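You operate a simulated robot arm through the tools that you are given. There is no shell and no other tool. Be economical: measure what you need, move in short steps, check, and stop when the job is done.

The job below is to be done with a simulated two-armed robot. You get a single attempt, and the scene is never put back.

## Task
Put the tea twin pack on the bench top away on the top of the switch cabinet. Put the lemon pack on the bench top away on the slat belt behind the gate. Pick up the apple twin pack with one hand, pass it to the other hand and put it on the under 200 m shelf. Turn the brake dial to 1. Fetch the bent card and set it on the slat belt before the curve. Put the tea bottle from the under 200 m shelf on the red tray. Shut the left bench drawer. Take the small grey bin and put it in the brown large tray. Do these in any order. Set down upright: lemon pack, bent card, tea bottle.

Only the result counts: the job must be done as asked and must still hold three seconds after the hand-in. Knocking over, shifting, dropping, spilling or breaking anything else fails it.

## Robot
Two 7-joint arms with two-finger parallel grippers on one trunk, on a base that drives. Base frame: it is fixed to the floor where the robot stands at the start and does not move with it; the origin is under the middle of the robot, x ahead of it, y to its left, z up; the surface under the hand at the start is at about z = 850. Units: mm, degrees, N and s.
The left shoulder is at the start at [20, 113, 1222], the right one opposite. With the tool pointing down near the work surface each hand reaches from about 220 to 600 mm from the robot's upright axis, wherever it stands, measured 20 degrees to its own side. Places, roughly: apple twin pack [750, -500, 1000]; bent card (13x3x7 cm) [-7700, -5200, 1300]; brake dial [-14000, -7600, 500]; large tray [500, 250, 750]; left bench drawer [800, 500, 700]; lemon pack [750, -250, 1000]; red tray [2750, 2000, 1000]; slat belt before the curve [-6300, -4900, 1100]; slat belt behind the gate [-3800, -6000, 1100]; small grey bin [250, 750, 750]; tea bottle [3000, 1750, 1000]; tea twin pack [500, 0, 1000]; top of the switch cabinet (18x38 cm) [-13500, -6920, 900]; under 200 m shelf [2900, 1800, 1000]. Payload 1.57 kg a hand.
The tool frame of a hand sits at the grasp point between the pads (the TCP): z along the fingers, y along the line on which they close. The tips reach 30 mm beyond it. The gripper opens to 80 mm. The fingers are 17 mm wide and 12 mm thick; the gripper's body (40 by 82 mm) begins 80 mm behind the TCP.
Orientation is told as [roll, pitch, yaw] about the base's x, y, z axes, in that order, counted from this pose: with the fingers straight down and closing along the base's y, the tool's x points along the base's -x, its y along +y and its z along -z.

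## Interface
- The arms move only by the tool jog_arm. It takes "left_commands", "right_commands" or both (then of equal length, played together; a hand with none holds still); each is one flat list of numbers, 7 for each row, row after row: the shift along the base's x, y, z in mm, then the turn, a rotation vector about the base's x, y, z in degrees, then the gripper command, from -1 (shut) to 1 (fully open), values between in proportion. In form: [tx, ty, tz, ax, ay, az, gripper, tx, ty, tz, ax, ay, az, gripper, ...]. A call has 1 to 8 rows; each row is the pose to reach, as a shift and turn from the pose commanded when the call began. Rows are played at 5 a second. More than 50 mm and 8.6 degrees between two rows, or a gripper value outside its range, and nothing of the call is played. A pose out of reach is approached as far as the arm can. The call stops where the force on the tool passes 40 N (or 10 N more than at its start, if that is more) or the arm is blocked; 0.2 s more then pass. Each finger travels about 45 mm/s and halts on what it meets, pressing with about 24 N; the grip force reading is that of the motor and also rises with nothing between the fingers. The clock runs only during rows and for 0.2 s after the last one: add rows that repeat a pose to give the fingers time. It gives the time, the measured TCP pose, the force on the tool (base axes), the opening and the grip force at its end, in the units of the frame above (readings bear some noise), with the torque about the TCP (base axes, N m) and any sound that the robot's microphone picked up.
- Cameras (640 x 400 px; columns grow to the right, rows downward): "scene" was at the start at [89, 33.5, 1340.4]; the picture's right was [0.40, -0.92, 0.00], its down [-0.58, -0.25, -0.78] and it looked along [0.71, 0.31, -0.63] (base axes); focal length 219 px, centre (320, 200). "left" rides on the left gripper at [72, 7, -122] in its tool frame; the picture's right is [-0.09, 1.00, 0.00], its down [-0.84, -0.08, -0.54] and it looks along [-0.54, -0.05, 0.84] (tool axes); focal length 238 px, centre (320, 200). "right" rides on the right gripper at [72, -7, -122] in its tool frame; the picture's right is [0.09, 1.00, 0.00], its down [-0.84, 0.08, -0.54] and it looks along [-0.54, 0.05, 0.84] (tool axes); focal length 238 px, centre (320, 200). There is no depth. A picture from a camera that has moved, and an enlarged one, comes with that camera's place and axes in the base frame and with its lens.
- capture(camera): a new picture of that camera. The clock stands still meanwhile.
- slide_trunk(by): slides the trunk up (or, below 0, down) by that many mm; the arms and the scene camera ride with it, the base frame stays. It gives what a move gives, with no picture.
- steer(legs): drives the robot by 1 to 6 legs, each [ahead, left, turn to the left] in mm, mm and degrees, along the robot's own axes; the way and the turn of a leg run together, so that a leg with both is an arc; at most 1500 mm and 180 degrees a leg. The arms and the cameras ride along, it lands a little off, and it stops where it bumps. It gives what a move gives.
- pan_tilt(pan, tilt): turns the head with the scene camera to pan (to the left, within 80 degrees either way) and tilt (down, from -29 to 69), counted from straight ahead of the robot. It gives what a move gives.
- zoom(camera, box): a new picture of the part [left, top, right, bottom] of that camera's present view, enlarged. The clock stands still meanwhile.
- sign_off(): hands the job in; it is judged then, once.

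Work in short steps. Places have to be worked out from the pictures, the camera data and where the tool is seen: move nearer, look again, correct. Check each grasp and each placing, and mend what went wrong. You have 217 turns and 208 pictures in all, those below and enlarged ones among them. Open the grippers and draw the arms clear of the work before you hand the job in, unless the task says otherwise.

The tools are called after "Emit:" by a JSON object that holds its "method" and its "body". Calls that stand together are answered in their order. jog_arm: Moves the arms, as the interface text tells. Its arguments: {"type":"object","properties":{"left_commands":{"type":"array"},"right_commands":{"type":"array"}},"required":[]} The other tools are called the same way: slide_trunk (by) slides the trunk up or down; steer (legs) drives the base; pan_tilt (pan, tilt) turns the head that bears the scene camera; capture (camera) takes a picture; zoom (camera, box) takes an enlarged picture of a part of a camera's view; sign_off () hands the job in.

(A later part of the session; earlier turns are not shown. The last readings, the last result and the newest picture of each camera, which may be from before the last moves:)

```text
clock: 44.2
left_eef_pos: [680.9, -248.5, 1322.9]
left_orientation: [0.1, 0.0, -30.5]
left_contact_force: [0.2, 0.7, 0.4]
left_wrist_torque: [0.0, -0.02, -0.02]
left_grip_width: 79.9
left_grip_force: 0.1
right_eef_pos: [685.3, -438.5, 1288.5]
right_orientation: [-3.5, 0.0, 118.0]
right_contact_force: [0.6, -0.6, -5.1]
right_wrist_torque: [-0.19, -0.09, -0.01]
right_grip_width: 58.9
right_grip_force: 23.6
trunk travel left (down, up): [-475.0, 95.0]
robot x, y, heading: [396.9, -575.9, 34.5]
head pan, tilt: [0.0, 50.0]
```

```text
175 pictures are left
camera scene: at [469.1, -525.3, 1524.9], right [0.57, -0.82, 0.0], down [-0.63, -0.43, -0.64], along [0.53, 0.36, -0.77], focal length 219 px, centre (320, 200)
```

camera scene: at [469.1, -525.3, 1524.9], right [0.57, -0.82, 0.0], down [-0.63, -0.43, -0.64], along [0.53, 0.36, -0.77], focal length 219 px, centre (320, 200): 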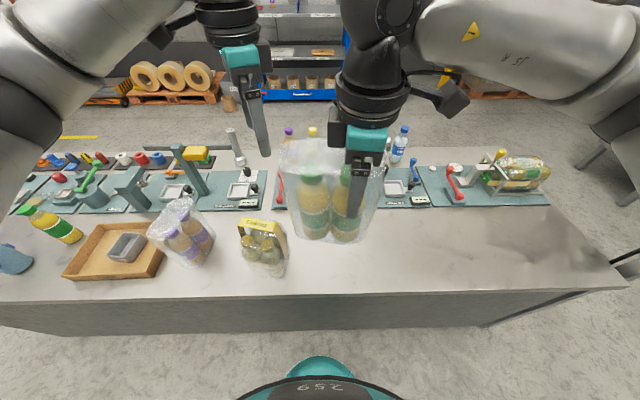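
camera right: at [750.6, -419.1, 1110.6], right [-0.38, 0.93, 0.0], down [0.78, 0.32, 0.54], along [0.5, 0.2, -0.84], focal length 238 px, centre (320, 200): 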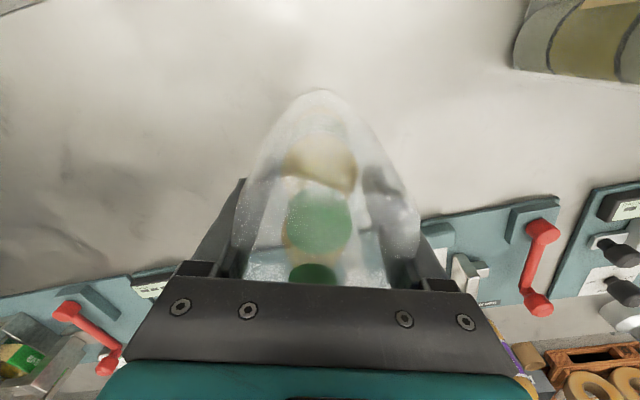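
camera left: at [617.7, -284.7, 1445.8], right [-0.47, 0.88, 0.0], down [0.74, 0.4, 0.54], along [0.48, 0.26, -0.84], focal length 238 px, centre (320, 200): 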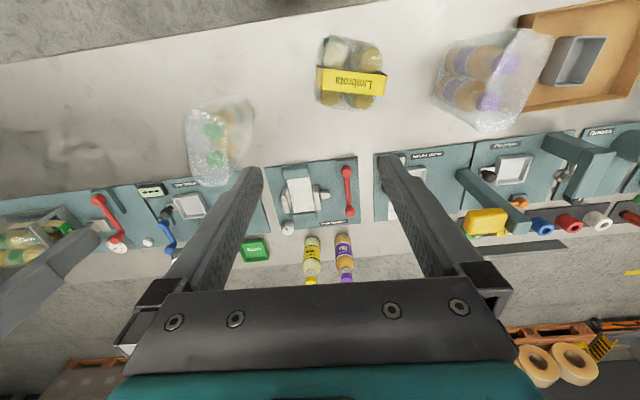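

The right hand reached yaw 118° (pulled in to (685,-438)); good enough. I stage the left hand up-left of the pack's other end, yaw −55°, then tilt it outward 20°.

Emit:
{"method": "jog_arm", "body": {"left_commands": [-13, -23, 24, 0, 0, -6, 1, -26, -46, 48, 0, 0, -12, 1, -39, -70, 72, 0, 0, -18, 1, -53, -95, 97, 0, 0, -24.5, 1]}}

Emit:
{"method": "jog_arm", "body": {"left_commands": [0, 0, 0, -5.5, -3.8, 0, 1, 0, 0, 0, -11, -7.6, 0, 1, 0, 0, 0, -16.5, -11.4, 0, 1]}}

Emit:
{"method": "capture", "body": {"camera": "left"}}

Emit:
{"method": "capture", "body": {"camera": "scene"}}

```text
clock: 45.2
left_eef_pos: [624.6, -344.8, 1421.6]
left_orientation: [0.0, 0.1, -55.0]
left_contact_force: [0.3, -0.9, 0.6]
left_wrist_torque: [0.01, 0.0, 0.02]
left_grip_width: 80.2
left_grip_force: 0.0
right_eef_pos: [683.7, -439.3, 1288.7]
right_orientation: [-3.5, 0.2, 117.9]
right_contact_force: [0.6, -0.5, -5.6]
right_wrist_torque: [-0.16, -0.08, 0.01]
right_grip_width: 59.0
right_grip_force: 24.0
trunk travel left (down, up): [-475.0, 95.0]
robot x, y, heading: [399.7, -576.4, 34.6]
head pan, tilt: [0.0, 50.0]
```

```text
clock: 46.0
left_eef_pos: [626.3, -342.7, 1420.1]
left_orientation: [-0.2, -20.1, -54.8]
left_contact_force: [-0.6, -0.3, -0.3]
left_wrist_torque: [-0.05, 0.01, 0.0]
left_grip_width: 80.0
left_grip_force: 0.0
right_eef_pos: [683.9, -437.4, 1289.3]
right_orientation: [-3.5, 0.0, 117.9]
right_contact_force: [0.0, 0.0, -5.4]
right_wrist_torque: [-0.2, -0.09, -0.01]
right_grip_width: 59.0
right_grip_force: 24.7
trunk travel left (down, up): [-475.0, 95.0]
robot x, y, heading: [396.7, -575.5, 34.6]
head pan, tilt: [0.0, 50.0]
```

```text
174 pictures are left
camera left: at [569.7, -250.6, 1510.5], right [0.86, 0.5, 0.03], down [0.28, -0.53, 0.8], along [0.42, -0.68, -0.6], focal length 238 px, centre (320, 200)
```

left: 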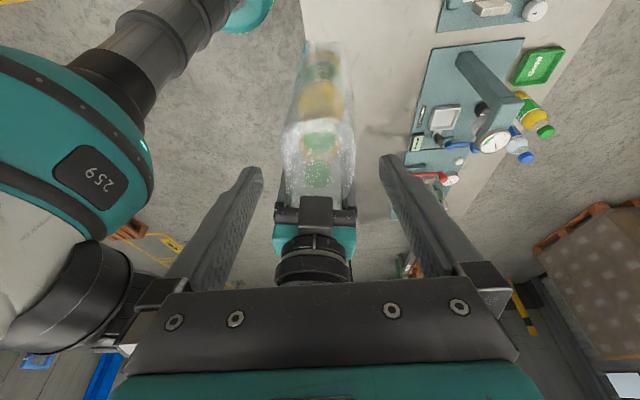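

```text
173 pictures are left
camera scene: at [468.6, -524.7, 1524.9], right [0.57, -0.82, 0.0], down [-0.63, -0.43, -0.64], along [0.53, 0.36, -0.77], focal length 219 px, centre (320, 200)
```

scene: 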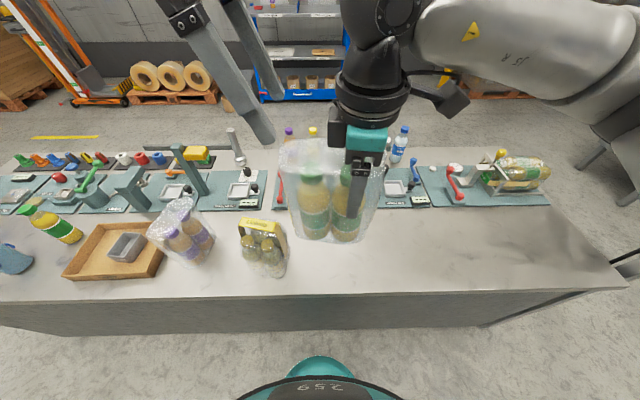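

Aligned with the pack's left cap at about (657,-387). I slide down along the tool axis and look.

Emit:
{"method": "jog_arm", "body": {"left_commands": [8, -11, -36, 0, 0, 0, 1, 16, -22, -72, 0, 0, 0, 1, 22, -31, -102, 0, 0, 0, 1]}}

Emit:
{"method": "capture", "body": {"camera": "left"}}

Emit:
{"method": "capture", "body": {"camera": "scene"}}

```text
clock: 46.8
left_eef_pos: [651.0, -373.4, 1319.3]
left_orientation: [-0.1, -20.1, -54.8]
left_contact_force: [-0.3, 0.7, 0.0]
left_wrist_torque: [-0.01, 0.02, 0.0]
left_grip_width: 79.9
left_grip_force: 0.0
right_eef_pos: [685.0, -437.9, 1288.7]
right_orientation: [-3.4, 0.1, 117.9]
right_contact_force: [0.1, -0.1, -5.3]
right_wrist_torque: [-0.16, -0.04, 0.0]
right_grip_width: 58.8
right_grip_force: 24.1
trunk travel left (down, up): [-475.0, 95.0]
robot x, y, heading: [394.8, -575.3, 34.3]
head pan, tilt: [0.0, 50.0]
```

```text
172 pictures are left
camera left: at [594.3, -281.8, 1409.5], right [0.86, 0.5, 0.03], down [0.28, -0.53, 0.8], along [0.42, -0.68, -0.6], focal length 238 px, centre (320, 200)
```

left: 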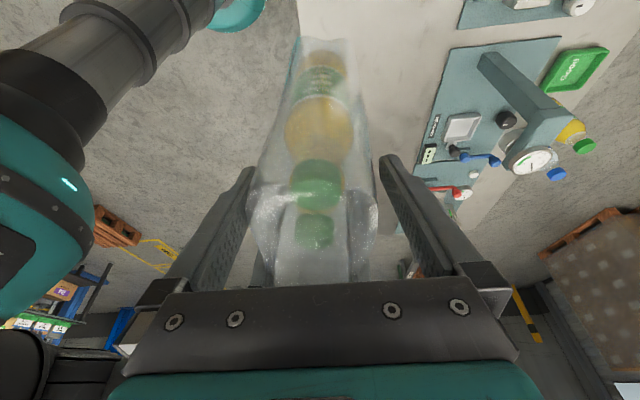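

```text
171 pictures are left
camera scene: at [469.5, -525.3, 1524.9], right [0.57, -0.82, 0.0], down [-0.63, -0.43, -0.64], along [0.53, 0.36, -0.77], focal length 219 px, centre (320, 200)
```

scene: 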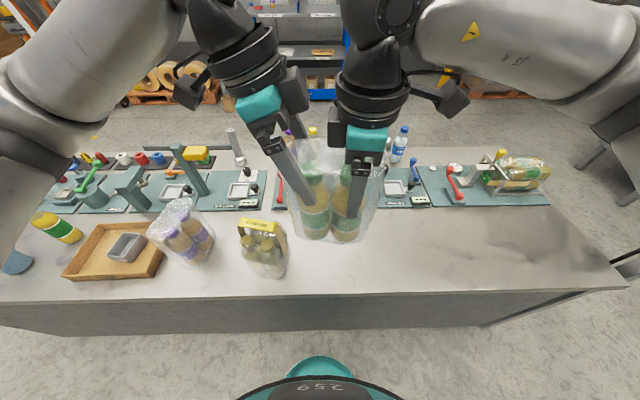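

Going down the last 28 mm and closing the left hand.

Emit:
{"method": "jog_arm", "body": {"left_commands": [3, -5, -15, 0, 0, 0, 1, 5, -9, -28, 0, 0, 0, 1, 5, -9, -28, 0, 0, 0, -1, 5, -9, -28, 0, 0, 0, -1, 5, -9, -28, 0, 0, 0, -1, 5, -9, -28, 0, 0, 0, -1]}}

Emit:
{"method": "capture", "body": {"camera": "left"}}

```text
clock: 48.2
left_eef_pos: [654.7, -383.3, 1290.9]
left_orientation: [0.0, -20.0, -54.8]
left_contact_force: [4.6, 4.7, 0.0]
left_wrist_torque: [0.07, -0.05, -0.16]
left_grip_width: 60.1
left_grip_force: 24.2
right_eef_pos: [684.8, -440.0, 1289.5]
right_orientation: [-3.5, 0.1, 118.0]
right_contact_force: [-4.6, -4.6, -3.3]
right_wrist_torque: [-0.06, 0.05, 0.54]
right_grip_width: 58.9
right_grip_force: 24.1
trunk travel left (down, up): [-475.0, 95.0]
robot x, y, heading: [402.0, -574.9, 34.4]
head pan, tilt: [0.0, 50.0]
```

```text
170 pictures are left
camera left: at [599.0, -291.9, 1381.8], right [0.86, 0.5, 0.03], down [0.28, -0.53, 0.8], along [0.42, -0.68, -0.6], focal length 238 px, centre (320, 200)
```

left: 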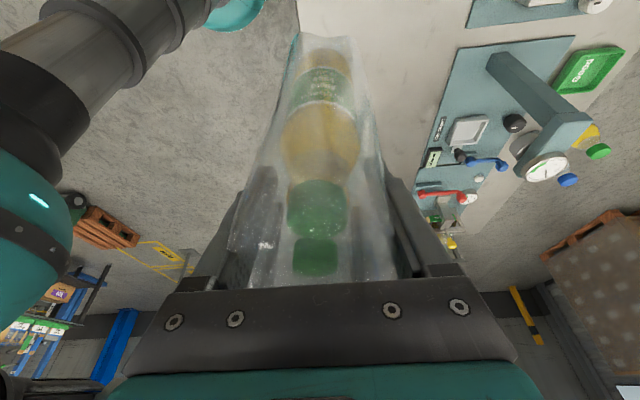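

Left grip is firm (60 mm). I open the right hand and withdraw it up and to the right.

Emit:
{"method": "jog_arm", "body": {"right_commands": [0, 0, 0, 0, 0, 0, 1, 0, 0, 0, 0, 0, 0, 1, 0, 0, 0, 0, 0, 0, 1, 12, -17, 20, 0, 0, 0, 1, 30, -43, 35, 0, 0, 0, 1, 50, -72, 55, 0, 0, 0, 1, 70, -101, 75, 0, 0, 0, 1, 90, -130, 95, 0, 0, 0, 1]}}

Emit:
{"method": "capture", "body": {"camera": "scene"}}

```text
clock: 50.0
left_eef_pos: [654.9, -384.5, 1292.1]
left_orientation: [-0.3, -19.9, -55.0]
left_contact_force: [0.1, -0.2, 0.3]
left_wrist_torque: [0.11, 0.08, -0.01]
left_grip_width: 55.7
left_grip_force: 24.1
right_eef_pos: [690.2, -548.3, 1370.4]
right_orientation: [-3.7, 0.1, 117.8]
right_contact_force: [-0.3, -0.2, 0.4]
right_wrist_torque: [-0.05, -0.02, -0.03]
right_grip_width: 79.9
right_grip_force: 0.0
right hand out of reach, approached as far as the arm can: row 4, 5, 6, 7, 8
trunk travel left (down, up): [-475.0, 95.0]
robot x, y, heading: [399.1, -577.1, 34.5]
head pan, tilt: [0.0, 50.0]
```

```text
169 pictures are left
camera scene: at [468.9, -525.7, 1525.0], right [0.57, -0.82, 0.0], down [-0.63, -0.43, -0.64], along [0.53, 0.36, -0.77], focal length 219 px, centre (320, 200)
```

scene: 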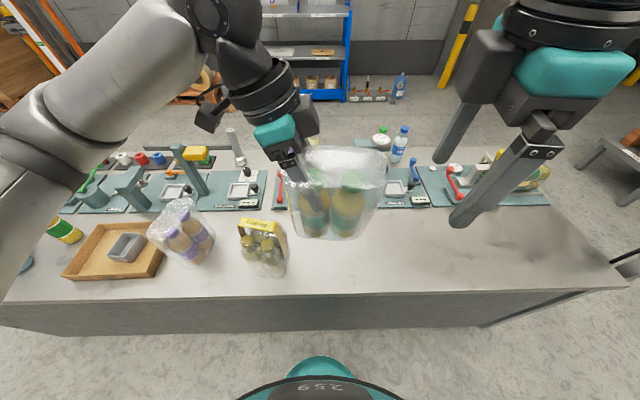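

The left force reads near zero, so I check that the pack really hangs in the left hand.

Emit:
{"method": "jog_arm", "body": {"left_commands": [0, 0, 20, 0, 0, 0, -1, 0, 0, 20, 0, 0, 0, -1]}}

Emit:
{"method": "capture", "body": {"camera": "left"}}

Emit:
{"method": "capture", "body": {"camera": "scene"}}

```text
clock: 50.6
left_eef_pos: [654.9, -382.4, 1312.1]
left_orientation: [-0.2, -20.0, -54.8]
left_contact_force: [0.3, 0.2, -5.7]
left_wrist_torque: [0.1, 0.07, 0.01]
left_grip_width: 34.5
left_grip_force: 24.1
right_eef_pos: [689.8, -547.0, 1371.2]
right_orientation: [-3.7, 0.1, 117.9]
right_contact_force: [-0.5, -0.9, -0.4]
right_wrist_torque: [-0.01, -0.02, 0.0]
right_grip_width: 80.0
right_grip_force: 0.1
trunk travel left (down, up): [-475.0, 95.0]
robot x, y, heading: [396.3, -577.5, 34.5]
head pan, tilt: [0.0, 50.0]
```

```text
168 pictures are left
camera left: at [598.9, -290.4, 1402.0], right [0.86, 0.5, 0.03], down [0.28, -0.53, 0.8], along [0.41, -0.68, -0.6], focal length 238 px, centre (320, 200)
```

left: 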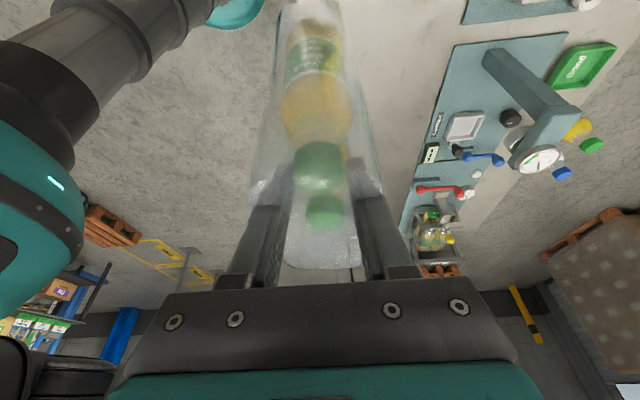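

```text
167 pictures are left
camera scene: at [469.2, -525.0, 1524.9], right [0.57, -0.82, 0.0], down [-0.63, -0.43, -0.64], along [0.53, 0.36, -0.77], focal length 219 px, centre (320, 200)
```

scene: 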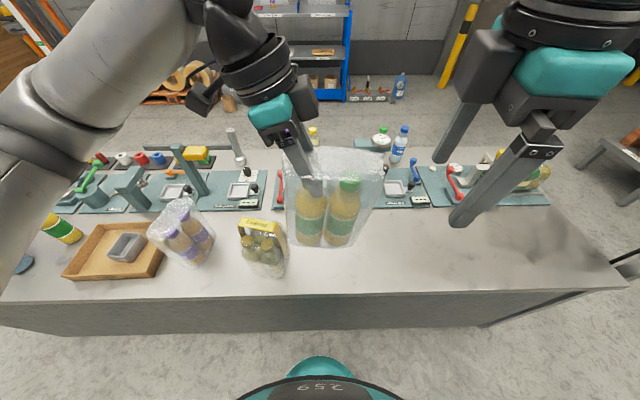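

The pack slid to its neck (grip width 34 mm) but is held. I gently lower it onto the bench a bit farther in, to regrasp it lower with the left hand.

Emit:
{"method": "jog_arm", "body": {"left_commands": [11, 8, -4, 0, 0, 0, -1, 24, 17, -12, 0, 0, 0, -1, 38, 26, -24, 0, 0, 0, -1, 52, 36, -40, 0, 0, 0, -1, 65, 45, -60, 0, 0, 0, -1, 76, 53, -82, 0, 0, 0, -1, 84, 58, -106, 0, 0, 0, -1, 86, 59, -125, 0, 0, 0, -1]}}

Emit:
{"method": "capture", "body": {"camera": "left"}}

Emit:
{"method": "zoom", "body": {"camera": "scene", "box": [180, 80, 500, 280]}}

```text
clock: 52.4
left_eef_pos: [738.7, -324.4, 1186.1]
left_orientation: [-0.3, -20.0, -54.8]
left_contact_force: [0.8, 0.1, -5.5]
left_wrist_torque: [0.09, 0.08, 0.01]
left_grip_width: 34.6
left_grip_force: 24.2
right_eef_pos: [689.4, -546.9, 1369.4]
right_orientation: [-3.5, 0.2, 117.8]
right_contact_force: [0.5, 0.1, -1.1]
right_wrist_torque: [-0.01, 0.01, 0.02]
right_grip_width: 79.9
right_grip_force: 0.0
trunk travel left (down, up): [-475.0, 95.0]
robot x, y, heading: [395.7, -574.3, 34.2]
head pan, tilt: [0.0, 50.0]
```

```text
166 pictures are left
camera left: at [682.8, -232.3, 1275.5], right [0.86, 0.5, 0.03], down [0.28, -0.53, 0.8], along [0.41, -0.68, -0.6], focal length 238 px, centre (320, 200)
```

left: 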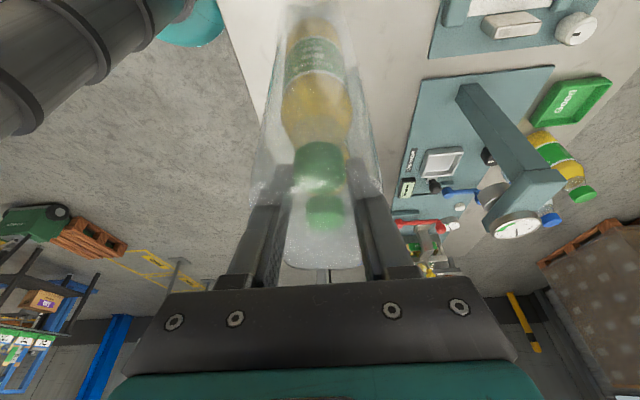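

```text
2.00 times, centred on (340, 180) of scene
camera zoom: at [469.2, -525.2, 1524.9], right [0.57, -0.82, 0.0], down [-0.63, -0.43, -0.64], along [0.53, 0.36, -0.77], focal length 438 px, centre (280, 240)
```

zoom: 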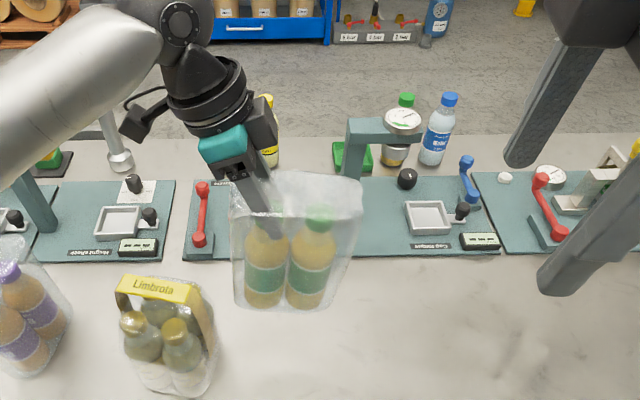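

Lemon pack's handle top is at about (638,-222,1050), near where the left camera would come down. I shift the base 130 mm to the right before lowering.

Emit:
{"method": "steer", "body": {"legs": [[0, -130, 0]]}}

Emit:
{"method": "jog_arm", "body": {"left_commands": [0, 0, -10, 0, 0, 0, -1, 0, 0, -30, 0, 0, 0, -1, 0, 0, -55, 0, 0, 0, -1, 0, 0, -80, 0, 0, 0, -1, 0, 0, -105, 0, 0, 0, -1, 0, 0, -125, 0, 0, 0, -1, 0, 0, -140, 0, 0, 0, -1]}}

Emit:
{"method": "capture", "body": {"camera": "left"}}

Emit:
{"method": "capture", "body": {"camera": "scene"}}

```text
clock: 53.7
left_eef_pos: [813.5, -431.8, 1186.9]
left_orientation: [-0.2, -20.0, -55.0]
left_contact_force: [0.2, -0.4, -5.9]
left_wrist_torque: [0.1, 0.06, 0.0]
left_grip_width: 34.9
left_grip_force: 24.4
right_eef_pos: [763.7, -656.4, 1369.9]
right_orientation: [-3.5, 0.0, 117.8]
right_contact_force: [0.6, -0.4, -0.2]
right_wrist_torque: [0.04, -0.01, 0.01]
right_grip_width: 80.3
right_grip_force: 0.1
trunk travel left (down, up): [-475.0, 95.0]
robot x, y, heading: [470.7, -681.9, 34.5]
head pan, tilt: [0.0, 50.0]
```

```text
clock: 55.3
left_eef_pos: [814.0, -430.9, 1044.1]
left_orientation: [-0.1, -20.1, -54.8]
left_contact_force: [0.1, 0.2, -6.1]
left_wrist_torque: [0.11, 0.08, 0.03]
left_grip_width: 34.8
left_grip_force: 24.2
right_eef_pos: [763.4, -654.7, 1368.3]
right_orientation: [-3.7, 0.1, 117.8]
right_contact_force: [-0.4, -0.1, -0.6]
right_wrist_torque: [0.05, 0.01, -0.05]
right_grip_width: 79.7
right_grip_force: 0.1
trunk travel left (down, up): [-475.0, 95.0]
robot x, y, heading: [473.5, -685.8, 34.3]
head pan, tilt: [0.0, 50.0]
```

```text
164 pictures are left
camera left: at [757.5, -339.5, 1134.0], right [0.87, 0.5, 0.03], down [0.28, -0.53, 0.8], along [0.41, -0.68, -0.6], focal length 238 px, centre (320, 200)
```

left: 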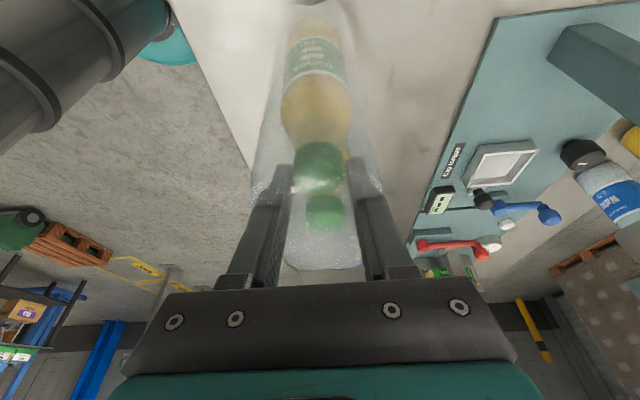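

```text
163 pictures are left
camera scene: at [543.0, -632.5, 1524.9], right [0.57, -0.82, 0.0], down [-0.63, -0.43, -0.64], along [0.53, 0.36, -0.77], focal length 219 px, centre (320, 200)
```

scene: 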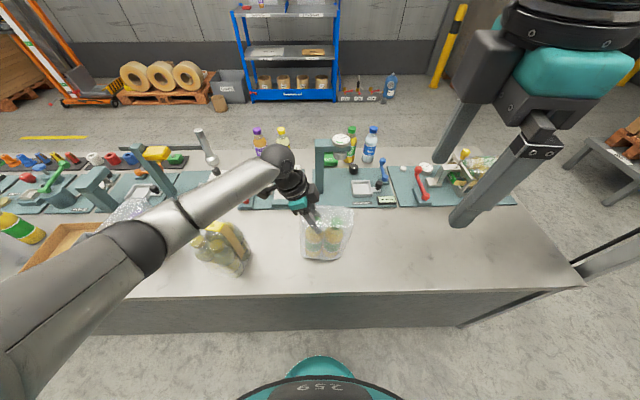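

Still hanging; lower further in fine steps until contact.

Emit:
{"method": "jog_arm", "body": {"left_commands": [0, 0, -8, 0, 0, 0, -1, 0, 0, -15, 0, 0, 0, -1, 0, 0, -21, 0, 0, 0, -1, 0, 0, -26, 0, 0, 0, -1, 0, 0, -30, 0, 0, 0, -1, 0, 0, -34, 0, 0, 0, -1, 0, 0, -37, 0, 0, 0, -1]}}

```text
clock: 56.4
left_eef_pos: [817.7, -428.5, 1024.8]
left_orientation: [0.5, -20.7, -54.9]
left_contact_force: [-4.3, -0.1, 11.6]
left_wrist_torque: [0.01, 0.36, 0.0]
left_grip_width: 37.4
left_grip_force: 24.2
right_eef_pos: [762.2, -654.9, 1369.4]
right_orientation: [-3.5, 0.1, 117.8]
right_contact_force: [1.2, -0.8, 0.5]
right_wrist_torque: [-0.01, -0.03, 0.01]
right_grip_width: 79.9
right_grip_force: 0.0
trunk travel left (down, up): [-475.0, 95.0]
robot x, y, heading: [470.0, -684.0, 34.6]
head pan, tilt: [0.0, 50.0]
stopped in row 5 (left hand): the force on the tool passed its limit at 41 N (the readings are from after the stop); the commanded pose is now the measured one
```

Contact at z≈1025. Check by eye before opening.

Emit:
{"method": "zoom", "body": {"camera": "scene", "box": [240, 160, 420, 272]}}

Emit:
{"method": "capture", "body": {"camera": "left"}}

```text
3.56 times, centred on (330, 216) of scene
camera zoom: at [542.3, -632.9, 1524.7], right [0.57, -0.82, 0.0], down [-0.63, -0.43, -0.64], along [0.53, 0.36, -0.77], focal length 780 px, centre (284, 143)
```

zoom: 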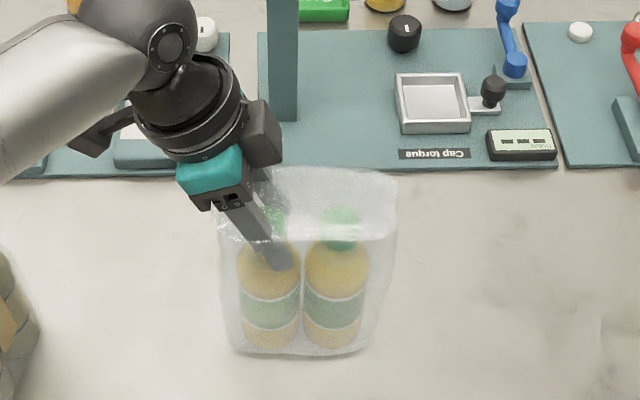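

```text
161 pictures are left
camera left: at [759.7, -338.4, 1114.2], right [0.86, 0.5, 0.04], down [0.27, -0.53, 0.8], along [0.43, -0.68, -0.6], focal length 238 px, centre (320, 200)
```

left: 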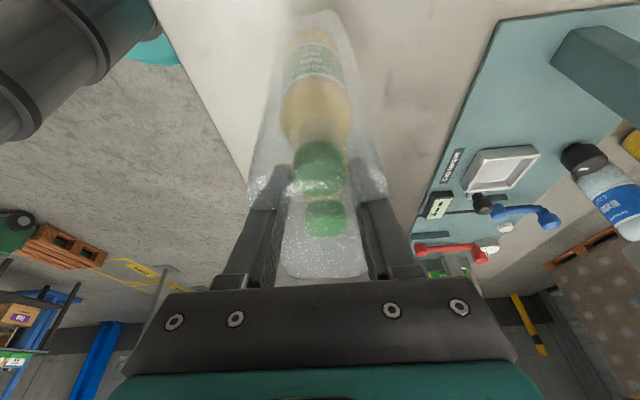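

The pack stands upright on the bench. I open the left hand and retreat along its axis, then straighten it.

Emit:
{"method": "jog_arm", "body": {"left_commands": [0, 0, 0, 0, 0, 0, 0, 0, 0, 0, 0, 0, 0, 1, 0, 0, 0, 0, 0, 0, 1, -5, 7, 28, 0, 0, 0, 1, -12, 17, 65, 0, 0, 0, 1, -19, 28, 105, 0, 0, 0, 1]}}

Emit:
{"method": "jog_arm", "body": {"left_commands": [0, 0, 0, 5.5, 3.8, 0, 1, 0, 0, 0, 11, 7.6, 0, 1, 0, 0, 0, 16.5, 11.4, 0, 1]}}

Emit:
{"method": "capture", "body": {"camera": "left"}}

Emit:
{"method": "capture", "body": {"camera": "scene"}}

```text
clock: 57.8
left_eef_pos: [798.5, -402.1, 1130.0]
left_orientation: [0.6, -20.5, -55.0]
left_contact_force: [0.9, -0.8, -0.3]
left_wrist_torque: [-0.03, -0.01, 0.03]
left_grip_width: 79.9
left_grip_force: 0.0
right_eef_pos: [762.6, -654.5, 1369.6]
right_orientation: [-3.6, 0.1, 117.9]
right_contact_force: [-0.5, -0.5, -0.3]
right_wrist_torque: [0.0, 0.0, -0.02]
right_grip_width: 80.2
right_grip_force: 0.0
trunk travel left (down, up): [-475.0, 95.0]
robot x, y, heading: [474.8, -685.2, 34.5]
head pan, tilt: [0.0, 50.0]
```

```text
clock: 58.6
left_eef_pos: [799.2, -401.6, 1127.6]
left_orientation: [0.8, -0.3, -55.0]
left_contact_force: [0.4, -0.5, 0.0]
left_wrist_torque: [0.0, 0.01, -0.03]
left_grip_width: 80.2
left_grip_force: 0.1
right_eef_pos: [763.3, -654.9, 1369.6]
right_orientation: [-3.5, 0.0, 117.8]
right_contact_force: [1.3, -0.3, -0.6]
right_wrist_torque: [0.04, 0.03, 0.01]
right_grip_width: 80.0
right_grip_force: 0.0
trunk travel left (down, up): [-475.0, 95.0]
robot x, y, heading: [472.2, -681.5, 34.6]
head pan, tilt: [0.0, 50.0]
```

```text
160 pictures are left
camera left: at [761.7, -341.5, 1249.9], right [0.87, 0.5, 0.01], down [0.41, -0.73, 0.55], along [0.28, -0.47, -0.84], focal length 238 px, centre (320, 200)
```

left: 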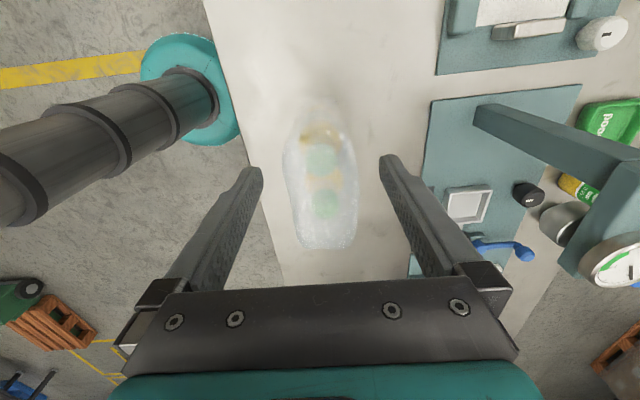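

```text
159 pictures are left
camera scene: at [543.0, -633.2, 1524.9], right [0.57, -0.82, 0.0], down [-0.63, -0.43, -0.64], along [0.53, 0.36, -0.77], focal length 219 px, centre (320, 200)
```

scene: 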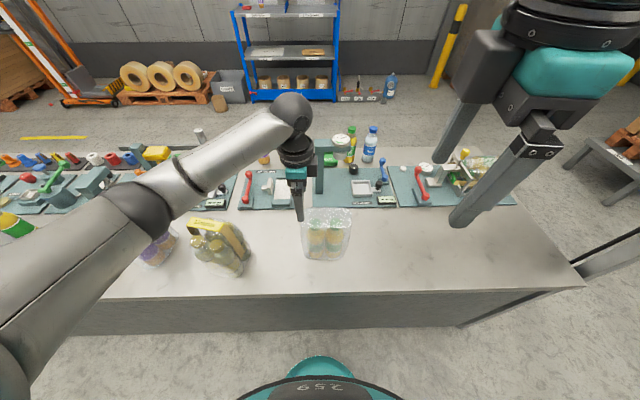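

The pack stands at caps (812,-429)/(851,-475). I regrasp vertically over the left bottle, deeper (z≈978), yaw −50°.

Emit:
{"method": "jog_arm", "body": {"left_commands": [7, -14, -10, -0.4, 0, 2.5, 1, 13, -27, -30, -0.8, 0, 5, 1, 13, -27, -75, -0.8, 0, 5, 1, 13, -27, -120, -0.8, 0, 5, 1, 13, -27, -150, -0.8, 0, 5, 1, 13, -27, -150, -0.8, 0, 5, -1, 13, -27, -150, -0.8, 0, 5, -1, 13, -27, -150, -0.8, 0, 5, -1]}}

Emit:
{"method": "capture", "body": {"camera": "left"}}

```text
clock: 60.4
left_eef_pos: [811.0, -426.8, 979.0]
left_orientation: [0.1, -1.1, -50.0]
left_contact_force: [-0.1, -1.3, -0.2]
left_wrist_torque: [-0.07, -0.01, -0.02]
left_grip_width: 59.4
left_grip_force: 23.7
right_eef_pos: [762.7, -654.7, 1369.7]
right_orientation: [-3.5, 0.2, 117.8]
right_contact_force: [0.3, -0.1, -0.6]
right_wrist_torque: [0.01, -0.02, 0.03]
right_grip_width: 79.9
right_grip_force: 0.0
trunk travel left (down, up): [-475.0, 95.0]
robot x, y, heading: [470.8, -682.0, 34.6]
head pan, tilt: [0.0, 50.0]
```

```text
158 pictures are left
camera left: at [769.2, -369.3, 1099.4], right [0.82, 0.57, 0.01], down [0.47, -0.68, 0.56], along [0.32, -0.46, -0.83], focal length 238 px, centre (320, 200)
```

left: 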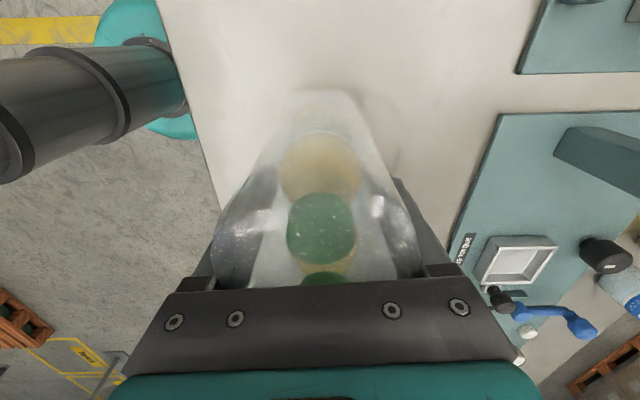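

Gripped at 59.4 mm, same as the stable right grasp. Test lift with a wait.

Emit:
{"method": "jog_arm", "body": {"left_commands": [0, 0, 5, 0, 0, 0, -1, 0, 0, 12, 0, 0, 0, -1, 0, 0, 20, 0, 0, 0, -1, 0, 0, 20, 0, 0, 0, -1, 0, 0, 20, 0, 0, 0, -1, 0, 0, 20, 0, 0, 0, -1, 0, 0, 20, 0, 0, 0, -1, 0, 0, 20, 0, 0, 0, -1]}}

```text
clock: 62.2
left_eef_pos: [811.8, -429.6, 999.5]
left_orientation: [0.2, -1.1, -50.0]
left_contact_force: [0.0, -0.1, -5.4]
left_wrist_torque: [0.15, 0.11, 0.01]
left_grip_width: 58.7
left_grip_force: 24.1
right_eef_pos: [762.8, -653.9, 1368.6]
right_orientation: [-3.6, 0.1, 117.8]
right_contact_force: [-0.2, 0.0, 0.7]
right_wrist_torque: [-0.01, -0.01, 0.04]
right_grip_width: 80.1
right_grip_force: 0.0
trunk travel left (down, up): [-475.0, 95.0]
robot x, y, heading: [463.7, -682.4, 34.4]
head pan, tilt: [0.0, 50.0]
```

Stable. I lift the pack to z≈1180, retract it, and bring the right hand to a neutral pose; then look along the route around the bench's right end.

Emit:
{"method": "jog_arm", "body": {"left_commands": [0, 0, 25, 0, 0, 0, -1, -4, 0, 55, 0, 0, 6, -1, -8, 0, 85, 0, 0, 12, -1, -12, 0, 115, 0, 0, 18, -1, -16, 0, 140, 0, 0, 24, -1, -20, 0, 160, 0, 0, 30, -1, -24, 0, 170, 0, 0, 36, -1, -28, 0, 175, 0, 0, 40, -1], "right_commands": [0, 0, 0, 0, 0, -8, 1, 0, 0, 0, 0, 0, -16, 1, 0, 0, 0, 0, 0, -24, 1, 0, 0, 0, 0, 0, -32, 1, 0, 0, 0, 0, 0, -40, 1, 0, 0, 0, 0, 0, -48, 1, 0, 0, 0, 0, 0, -56, 1, 0, 0, 0, 0, 0, -64, 1]}}

Emit:
{"method": "pan_tilt", "body": {"pan": -70, "tilt": 25}}

Emit:
{"method": "capture", "body": {"camera": "scene"}}

Emit:
{"method": "pan_tilt", "body": {"pan": -20, "tilt": 25}}

Emit:
{"method": "capture", "body": {"camera": "scene"}}

```text
clock: 64.0
left_eef_pos: [784.0, -429.0, 1172.9]
left_orientation: [0.1, -1.1, -9.9]
left_contact_force: [0.5, 0.6, -6.1]
left_wrist_torque: [0.01, 0.19, -0.01]
left_grip_width: 58.8
left_grip_force: 23.7
right_eef_pos: [763.9, -656.1, 1370.0]
right_orientation: [-3.6, 0.2, 53.7]
right_contact_force: [0.4, -0.1, 0.2]
right_wrist_torque: [0.02, 0.0, 0.01]
right_grip_width: 79.9
right_grip_force: 0.1
trunk travel left (down, up): [-475.0, 95.0]
robot x, y, heading: [471.0, -683.6, 34.6]
head pan, tilt: [0.0, 50.0]
```

```text
clock: 65.5
left_eef_pos: [783.7, -430.1, 1171.2]
left_orientation: [0.2, -1.1, -10.1]
left_contact_force: [0.0, 0.1, -6.4]
left_wrist_torque: [0.03, 0.2, -0.04]
left_grip_width: 58.9
left_grip_force: 23.6
right_eef_pos: [763.9, -655.6, 1370.5]
right_orientation: [-3.7, 0.1, 53.9]
right_contact_force: [0.9, -0.2, -1.1]
right_wrist_torque: [-0.01, -0.01, 0.0]
right_grip_width: 79.8
right_grip_force: 0.0
trunk travel left (down, up): [-475.0, 95.0]
robot x, y, heading: [466.8, -678.5, 34.3]
head pan, tilt: [-70.0, 25.0]
```

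```text
157 pictures are left
camera scene: at [554.4, -729.5, 1562.4], right [-0.58, -0.81, 0.0], down [-0.34, 0.25, -0.91], along [0.74, -0.53, -0.42], focal length 219 px, centre (320, 200)
```

scene: 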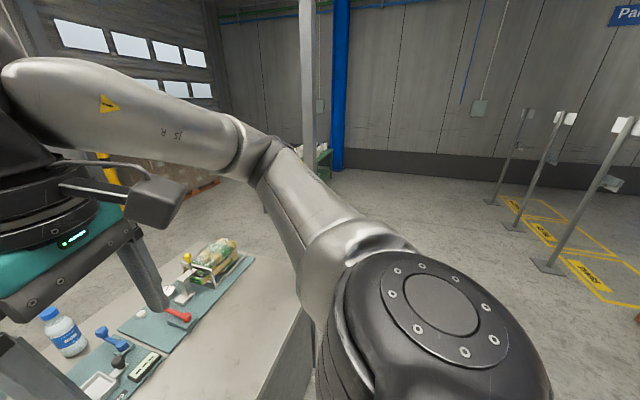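

```text
clock: 66.6
left_eef_pos: [783.4, -428.8, 1172.7]
left_orientation: [0.3, -1.1, -10.1]
left_contact_force: [-0.4, -0.1, -5.4]
left_wrist_torque: [0.05, 0.17, -0.02]
left_grip_width: 58.8
left_grip_force: 24.0
right_eef_pos: [762.8, -653.8, 1369.7]
right_orientation: [-3.6, 0.1, 53.9]
right_contact_force: [-0.5, 0.2, -0.4]
right_wrist_torque: [0.0, -0.03, 0.02]
right_grip_width: 79.9
right_grip_force: 0.1
trunk travel left (down, up): [-475.0, 95.0]
robot x, y, heading: [471.1, -683.1, 34.5]
head pan, tilt: [-20.0, 25.0]
```

```text
156 pictures are left
camera scene: at [568.6, -653.1, 1562.4], right [0.25, -0.97, 0.0], down [-0.41, -0.11, -0.91], along [0.88, 0.23, -0.42], focal length 219 px, centre (320, 200)
```

scene: 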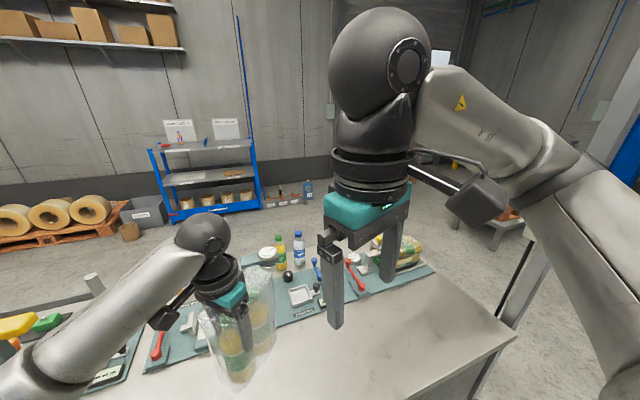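

A post seems to stand near the bench's right end, so I take the left end, which looked clear. I raise everything well above the bench items first.

Emit:
{"method": "slide_trunk", "body": {"by": 90}}

Emit:
{"method": "steer", "body": {"legs": [[-60, 0, 0], [0, 1000, 0], [0, 1050, 0]]}}

Emit:
{"method": "capture", "body": {"camera": "scene"}}

Emit:
{"method": "pan_tilt", "body": {"pan": 40, "tilt": 35}}

Emit:
{"method": "capture", "body": {"camera": "scene"}}

```text
clock: 67.9
left_eef_pos: [785.3, -428.9, 1263.5]
left_orientation: [0.1, -1.1, -9.9]
left_contact_force: [0.5, 0.3, -6.5]
left_wrist_torque: [0.0, 0.16, 0.03]
left_grip_width: 58.6
left_grip_force: 24.3
right_eef_pos: [763.6, -654.4, 1458.8]
right_orientation: [-3.6, 0.2, 53.8]
right_contact_force: [-0.1, -0.1, 0.0]
right_wrist_torque: [0.02, 0.0, -0.06]
right_grip_width: 80.0
right_grip_force: 0.0
trunk travel left (down, up): [-565.0, 5.0]
robot x, y, heading: [471.9, -683.9, 34.8]
head pan, tilt: [-20.0, 25.0]
```

```text
clock: 78.7
left_eef_pos: [-434.9, 1230.4, 1262.5]
left_orientation: [0.1, -1.0, -10.6]
left_contact_force: [-0.1, -1.2, -5.4]
left_wrist_torque: [0.01, 0.15, 0.0]
left_grip_width: 59.3
left_grip_force: 23.8
right_eef_pos: [-458.1, 1004.6, 1459.5]
right_orientation: [-3.6, 0.1, 53.2]
right_contact_force: [-0.4, -0.5, -0.4]
right_wrist_torque: [0.03, -0.03, 0.01]
right_grip_width: 79.7
right_grip_force: 0.0
trunk travel left (down, up): [-565.0, 5.0]
robot x, y, heading: [-754.7, 980.9, 33.9]
head pan, tilt: [-20.0, 25.0]
```

```text
155 pictures are left
camera scene: at [-652.7, 1007.9, 1652.4], right [0.24, -0.97, 0.0], down [-0.41, -0.1, -0.91], along [0.88, 0.22, -0.42], focal length 219 px, centre (320, 200)
```

scene: 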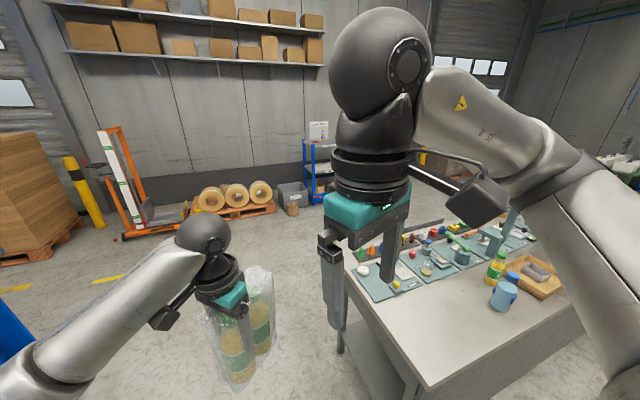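

```text
clock: 80.0
left_eef_pos: [-434.8, 1229.7, 1262.0]
left_orientation: [0.3, -1.1, -10.6]
left_contact_force: [-0.7, -1.5, -6.5]
left_wrist_torque: [0.06, 0.18, -0.01]
left_grip_width: 59.1
left_grip_force: 23.9
right_eef_pos: [-457.8, 1003.3, 1460.1]
right_orientation: [-3.7, 0.1, 53.3]
right_contact_force: [-0.9, -0.9, 0.1]
right_wrist_torque: [0.01, 0.0, 0.01]
right_grip_width: 79.8
right_grip_force: 0.1
trunk travel left (down, up): [-565.0, 5.0]
robot x, y, heading: [-750.7, 979.7, 34.0]
head pan, tilt: [40.0, 35.0]
```

```text
154 pictures are left
camera scene: at [-717.5, 1070.1, 1636.7], right [0.96, -0.28, 0.0], down [-0.16, -0.55, -0.82], along [0.23, 0.79, -0.57], focal length 219 px, centre (320, 200)
```

scene: 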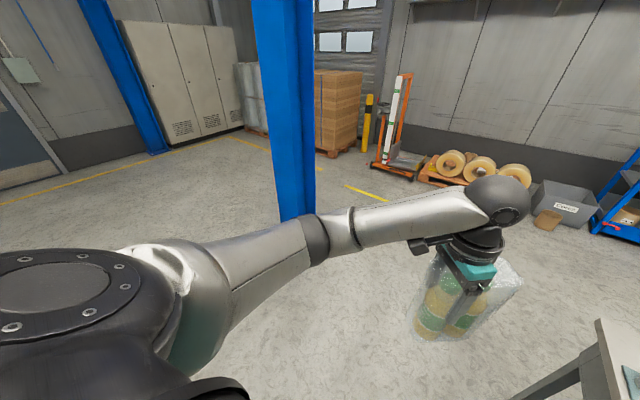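

The left end is clear. I drive forward past the bench, then right toward the rack.

Emit:
{"method": "steer", "body": {"legs": [[1450, 0, 0], [650, 0, 0], [0, -1250, 0]]}}

Emit:
{"method": "pan_tilt", "body": {"pan": 0, "tilt": 25}}

Emit:
{"method": "capture", "body": {"camera": "scene"}}

```text
clock: 96.3
left_eef_pos: [2005.1, 1335.3, 1263.5]
left_orientation: [0.3, -1.1, -11.6]
left_contact_force: [-0.3, 0.8, -5.1]
left_wrist_torque: [0.07, 0.16, 0.0]
left_grip_width: 58.5
left_grip_force: 23.8
right_eef_pos: [1977.8, 1110.1, 1460.0]
right_orientation: [-3.6, 0.1, 52.3]
right_contact_force: [-0.5, -0.3, 0.5]
right_wrist_torque: [-0.03, 0.0, -0.02]
right_grip_width: 79.9
right_grip_force: 0.0
trunk travel left (down, up): [-565.0, 5.0]
robot x, y, heading: [1688.3, 1092.3, 33.1]
head pan, tilt: [40.0, 35.0]
```

```text
clock: 97.4
left_eef_pos: [2005.2, 1335.6, 1262.6]
left_orientation: [0.1, -1.0, -11.7]
left_contact_force: [0.1, -0.1, -5.9]
left_wrist_torque: [0.01, 0.18, 0.01]
left_grip_width: 58.8
left_grip_force: 24.5
right_eef_pos: [1978.8, 1110.8, 1458.1]
right_orientation: [-3.6, 0.1, 52.4]
right_contact_force: [0.0, -0.4, 0.5]
right_wrist_torque: [0.0, 0.02, 0.01]
right_grip_width: 80.1
right_grip_force: 0.1
trunk travel left (down, up): [-565.0, 5.0]
robot x, y, heading: [1682.1, 1090.0, 32.9]
head pan, tilt: [0.0, 25.0]
```

```text
153 pictures are left
camera scene: at [1770.9, 1147.1, 1652.4], right [0.54, -0.84, 0.0], down [-0.35, -0.23, -0.91], along [0.76, 0.49, -0.42], focal length 219 px, centre (320, 200)
```

scene: 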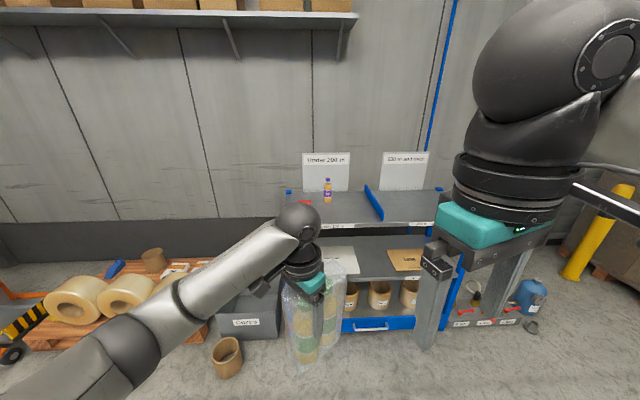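

The top shelf's left half is labelled "Under 200 m", with the tea bottle and red tray. Zoom there.

Emit:
{"method": "zoom", "body": {"camera": "scene", "box": [260, 140, 460, 265]}}

```text
3.20 times, centred on (360, 202) of scene
camera zoom: at [1770.9, 1147.1, 1652.4], right [0.54, -0.84, 0.0], down [-0.35, -0.23, -0.91], along [0.76, 0.49, -0.42], focal length 702 px, centre (192, 192)
```

zoom: 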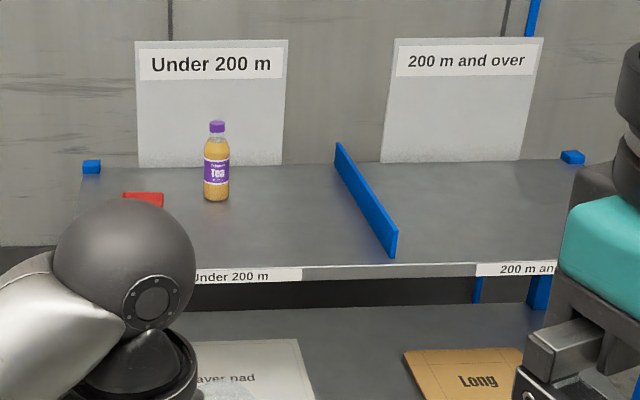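

I estimate shelf top z≈1010–1050, front edge ≈1150 mm ahead. I shift right 320, straighten, and go forward 600, then measure.

Emit:
{"method": "steer", "body": {"legs": [[0, -320, 2], [600, 0, 0]]}}

Emit:
{"method": "pan_tilt", "body": {"pan": 10, "tilt": 40}}

Emit:
{"method": "capture", "body": {"camera": "scene"}}

Emit:
{"method": "capture", "body": {"camera": "left"}}

Emit:
{"method": "capture", "body": {"camera": "right"}}

```text
clock: 102.5
left_eef_pos: [2664.5, 1435.7, 1263.3]
left_orientation: [0.3, -1.0, -8.9]
left_contact_force: [0.5, 0.3, -6.5]
left_wrist_torque: [0.0, 0.15, 0.01]
left_grip_width: 59.0
left_grip_force: 24.2
right_eef_pos: [2647.2, 1210.2, 1460.0]
right_orientation: [-3.7, 0.1, 54.9]
right_contact_force: [0.4, -0.1, -0.1]
right_wrist_torque: [0.01, 0.03, -0.03]
right_grip_width: 79.8
right_grip_force: 0.0
trunk travel left (down, up): [-565.0, 5.0]
robot x, y, heading: [2352.3, 1175.4, 35.6]
head pan, tilt: [0.0, 25.0]
```

```text
clock: 103.3
left_eef_pos: [2663.0, 1435.6, 1263.0]
left_orientation: [0.3, -1.0, -9.0]
left_contact_force: [-0.5, -0.1, -6.3]
left_wrist_torque: [0.05, 0.17, 0.02]
left_grip_width: 58.7
left_grip_force: 24.3
right_eef_pos: [2647.3, 1209.2, 1459.6]
right_orientation: [-3.6, 0.1, 54.9]
right_contact_force: [-0.1, 0.4, -0.8]
right_wrist_torque: [-0.01, 0.01, 0.0]
right_grip_width: 80.2
right_grip_force: 0.0
trunk travel left (down, up): [-565.0, 5.0]
robot x, y, heading: [2353.9, 1176.1, 35.5]
head pan, tilt: [10.0, 40.0]
```

```text
151 pictures are left
camera scene: at [2423.1, 1243.6, 1629.2], right [0.71, -0.7, 0.0], down [-0.45, -0.46, -0.77], along [0.54, 0.55, -0.64], focal length 219 px, centre (320, 200)
```

scene: 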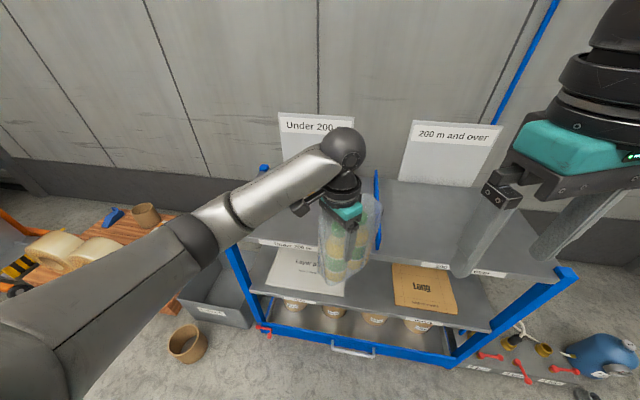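

```text
150 pictures are left
camera left: at [2591.4, 1451.3, 1383.7], right [0.25, 0.97, 0.01], down [0.8, -0.21, 0.56], along [0.54, -0.13, -0.83], focal length 238 px, centre (320, 200)
```

left: 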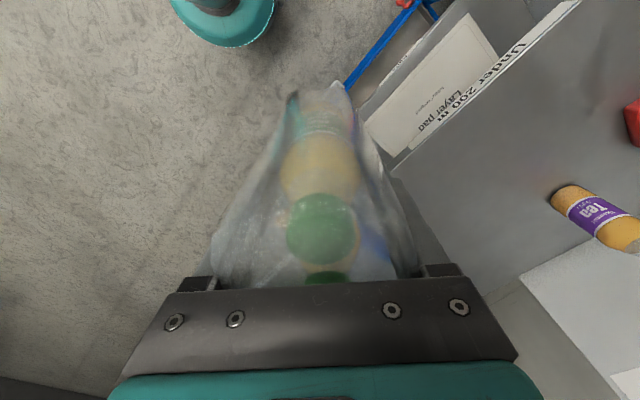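

```text
149 pictures are left
camera right: at [2604.0, 1151.3, 1582.7], right [-0.87, 0.5, -0.06], down [0.39, 0.75, 0.53], along [0.31, 0.44, -0.84], focal length 238 px, centre (320, 200)
```

right: 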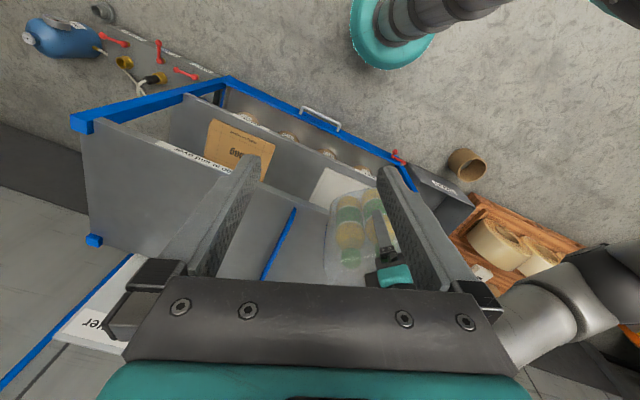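

Bottle base triangulates to about (2938,1836,1008), so shelf z≈1005, front edge at ~580 mm ahead. I align the pack straight ahead and drive in 250 mm.

Emit:
{"method": "jog_arm", "body": {"left_commands": [0, 0, 0, 0, 0, 7.5, -1, 0, 0, 0, 0, 0, 15, -1, 0, 0, 0, 0, 0, 22.5, -1, 0, 0, 0, 0, 0, 30, -1, 0, 0, 0, 0, 0, 37.5, -1, 0, 0, 0, 0, 0, 44, -1]}}

Emit:
{"method": "steer", "body": {"legs": [[250, 0, 0]]}}

Emit:
{"method": "pan_tilt", "body": {"pan": 10, "tilt": 45}}

Emit:
{"method": "capture", "body": {"camera": "scene"}}

Emit:
{"method": "capture", "body": {"camera": "left"}}

Emit:
{"method": "capture", "body": {"camera": "right"}}

```text
clock: 104.7
left_eef_pos: [2662.2, 1436.0, 1262.8]
left_orientation: [0.3, -0.9, 35.1]
left_contact_force: [-0.4, -0.2, -6.1]
left_wrist_torque: [-0.09, 0.1, 0.01]
left_grip_width: 58.8
left_grip_force: 24.3
right_eef_pos: [2647.1, 1209.3, 1459.8]
right_orientation: [-3.6, 0.1, 55.0]
right_contact_force: [0.7, -0.5, 0.4]
right_wrist_torque: [0.02, -0.01, 0.02]
right_grip_width: 80.0
right_grip_force: 0.0
trunk travel left (down, up): [-565.0, 5.0]
robot x, y, heading: [2355.6, 1178.3, 35.5]
head pan, tilt: [10.0, 40.0]
```

```text
clock: 106.5
left_eef_pos: [2866.5, 1582.5, 1262.9]
left_orientation: [0.1, -1.0, 35.0]
left_contact_force: [0.5, -0.1, -5.2]
left_wrist_torque: [-0.13, 0.17, 0.05]
left_grip_width: 58.5
left_grip_force: 24.3
right_eef_pos: [2850.8, 1355.9, 1459.0]
right_orientation: [-3.7, 0.1, 55.0]
right_contact_force: [0.4, -0.4, 0.3]
right_wrist_torque: [-0.01, 0.01, -0.01]
right_grip_width: 80.0
right_grip_force: 0.1
trunk travel left (down, up): [-565.0, 5.0]
robot x, y, heading: [2556.6, 1321.3, 35.8]
head pan, tilt: [10.0, 40.0]
```

```text
clock: 107.2
left_eef_pos: [2866.5, 1582.4, 1262.7]
left_orientation: [0.2, -1.0, 35.1]
left_contact_force: [0.5, 0.0, -5.1]
left_wrist_torque: [-0.09, 0.12, 0.01]
left_grip_width: 58.8
left_grip_force: 24.0
right_eef_pos: [2851.1, 1356.3, 1459.3]
right_orientation: [-3.5, 0.1, 55.0]
right_contact_force: [0.3, 0.5, -0.2]
right_wrist_torque: [0.01, -0.02, -0.01]
right_grip_width: 79.9
right_grip_force: 0.0
trunk travel left (down, up): [-565.0, 5.0]
robot x, y, heading: [2554.9, 1324.8, 35.4]
head pan, tilt: [10.0, 45.0]
```

```text
148 pictures are left
camera scene: at [2624.5, 1387.2, 1621.8], right [0.71, -0.7, 0.0], down [-0.49, -0.51, -0.71], along [0.49, 0.51, -0.71], focal length 219 px, centre (320, 200)
```

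scene: 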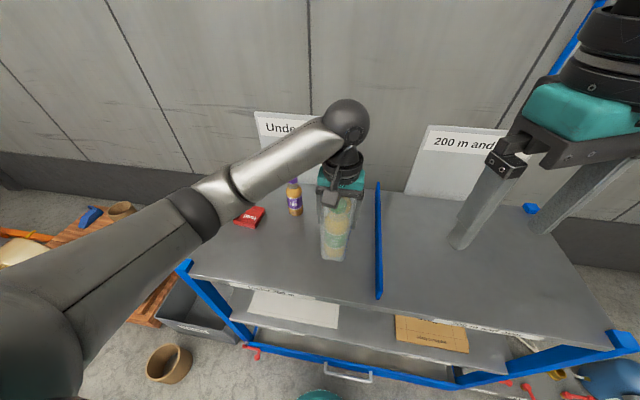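

```text
147 pictures are left
camera left: at [2803.2, 1542.7, 1383.6], right [-0.5, 0.87, 0.01], down [0.72, 0.41, 0.56], along [0.48, 0.28, -0.83], focal length 238 px, centre (320, 200)
```

left: 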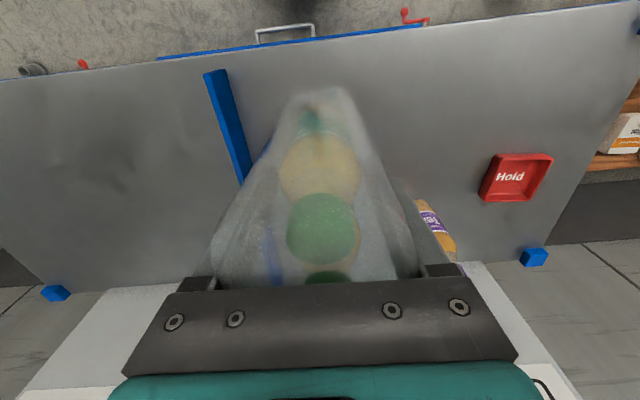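

```text
146 pictures are left
camera right: at [2808.2, 1298.0, 1582.7], right [-0.87, 0.49, -0.06], down [0.39, 0.75, 0.53], along [0.31, 0.44, -0.84], focal length 238 px, centre (320, 200)
```

right: 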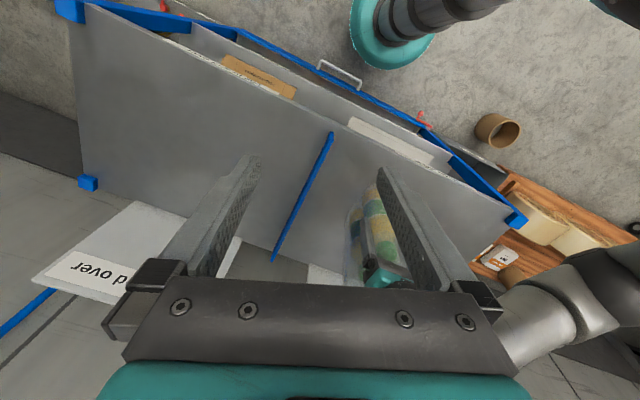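

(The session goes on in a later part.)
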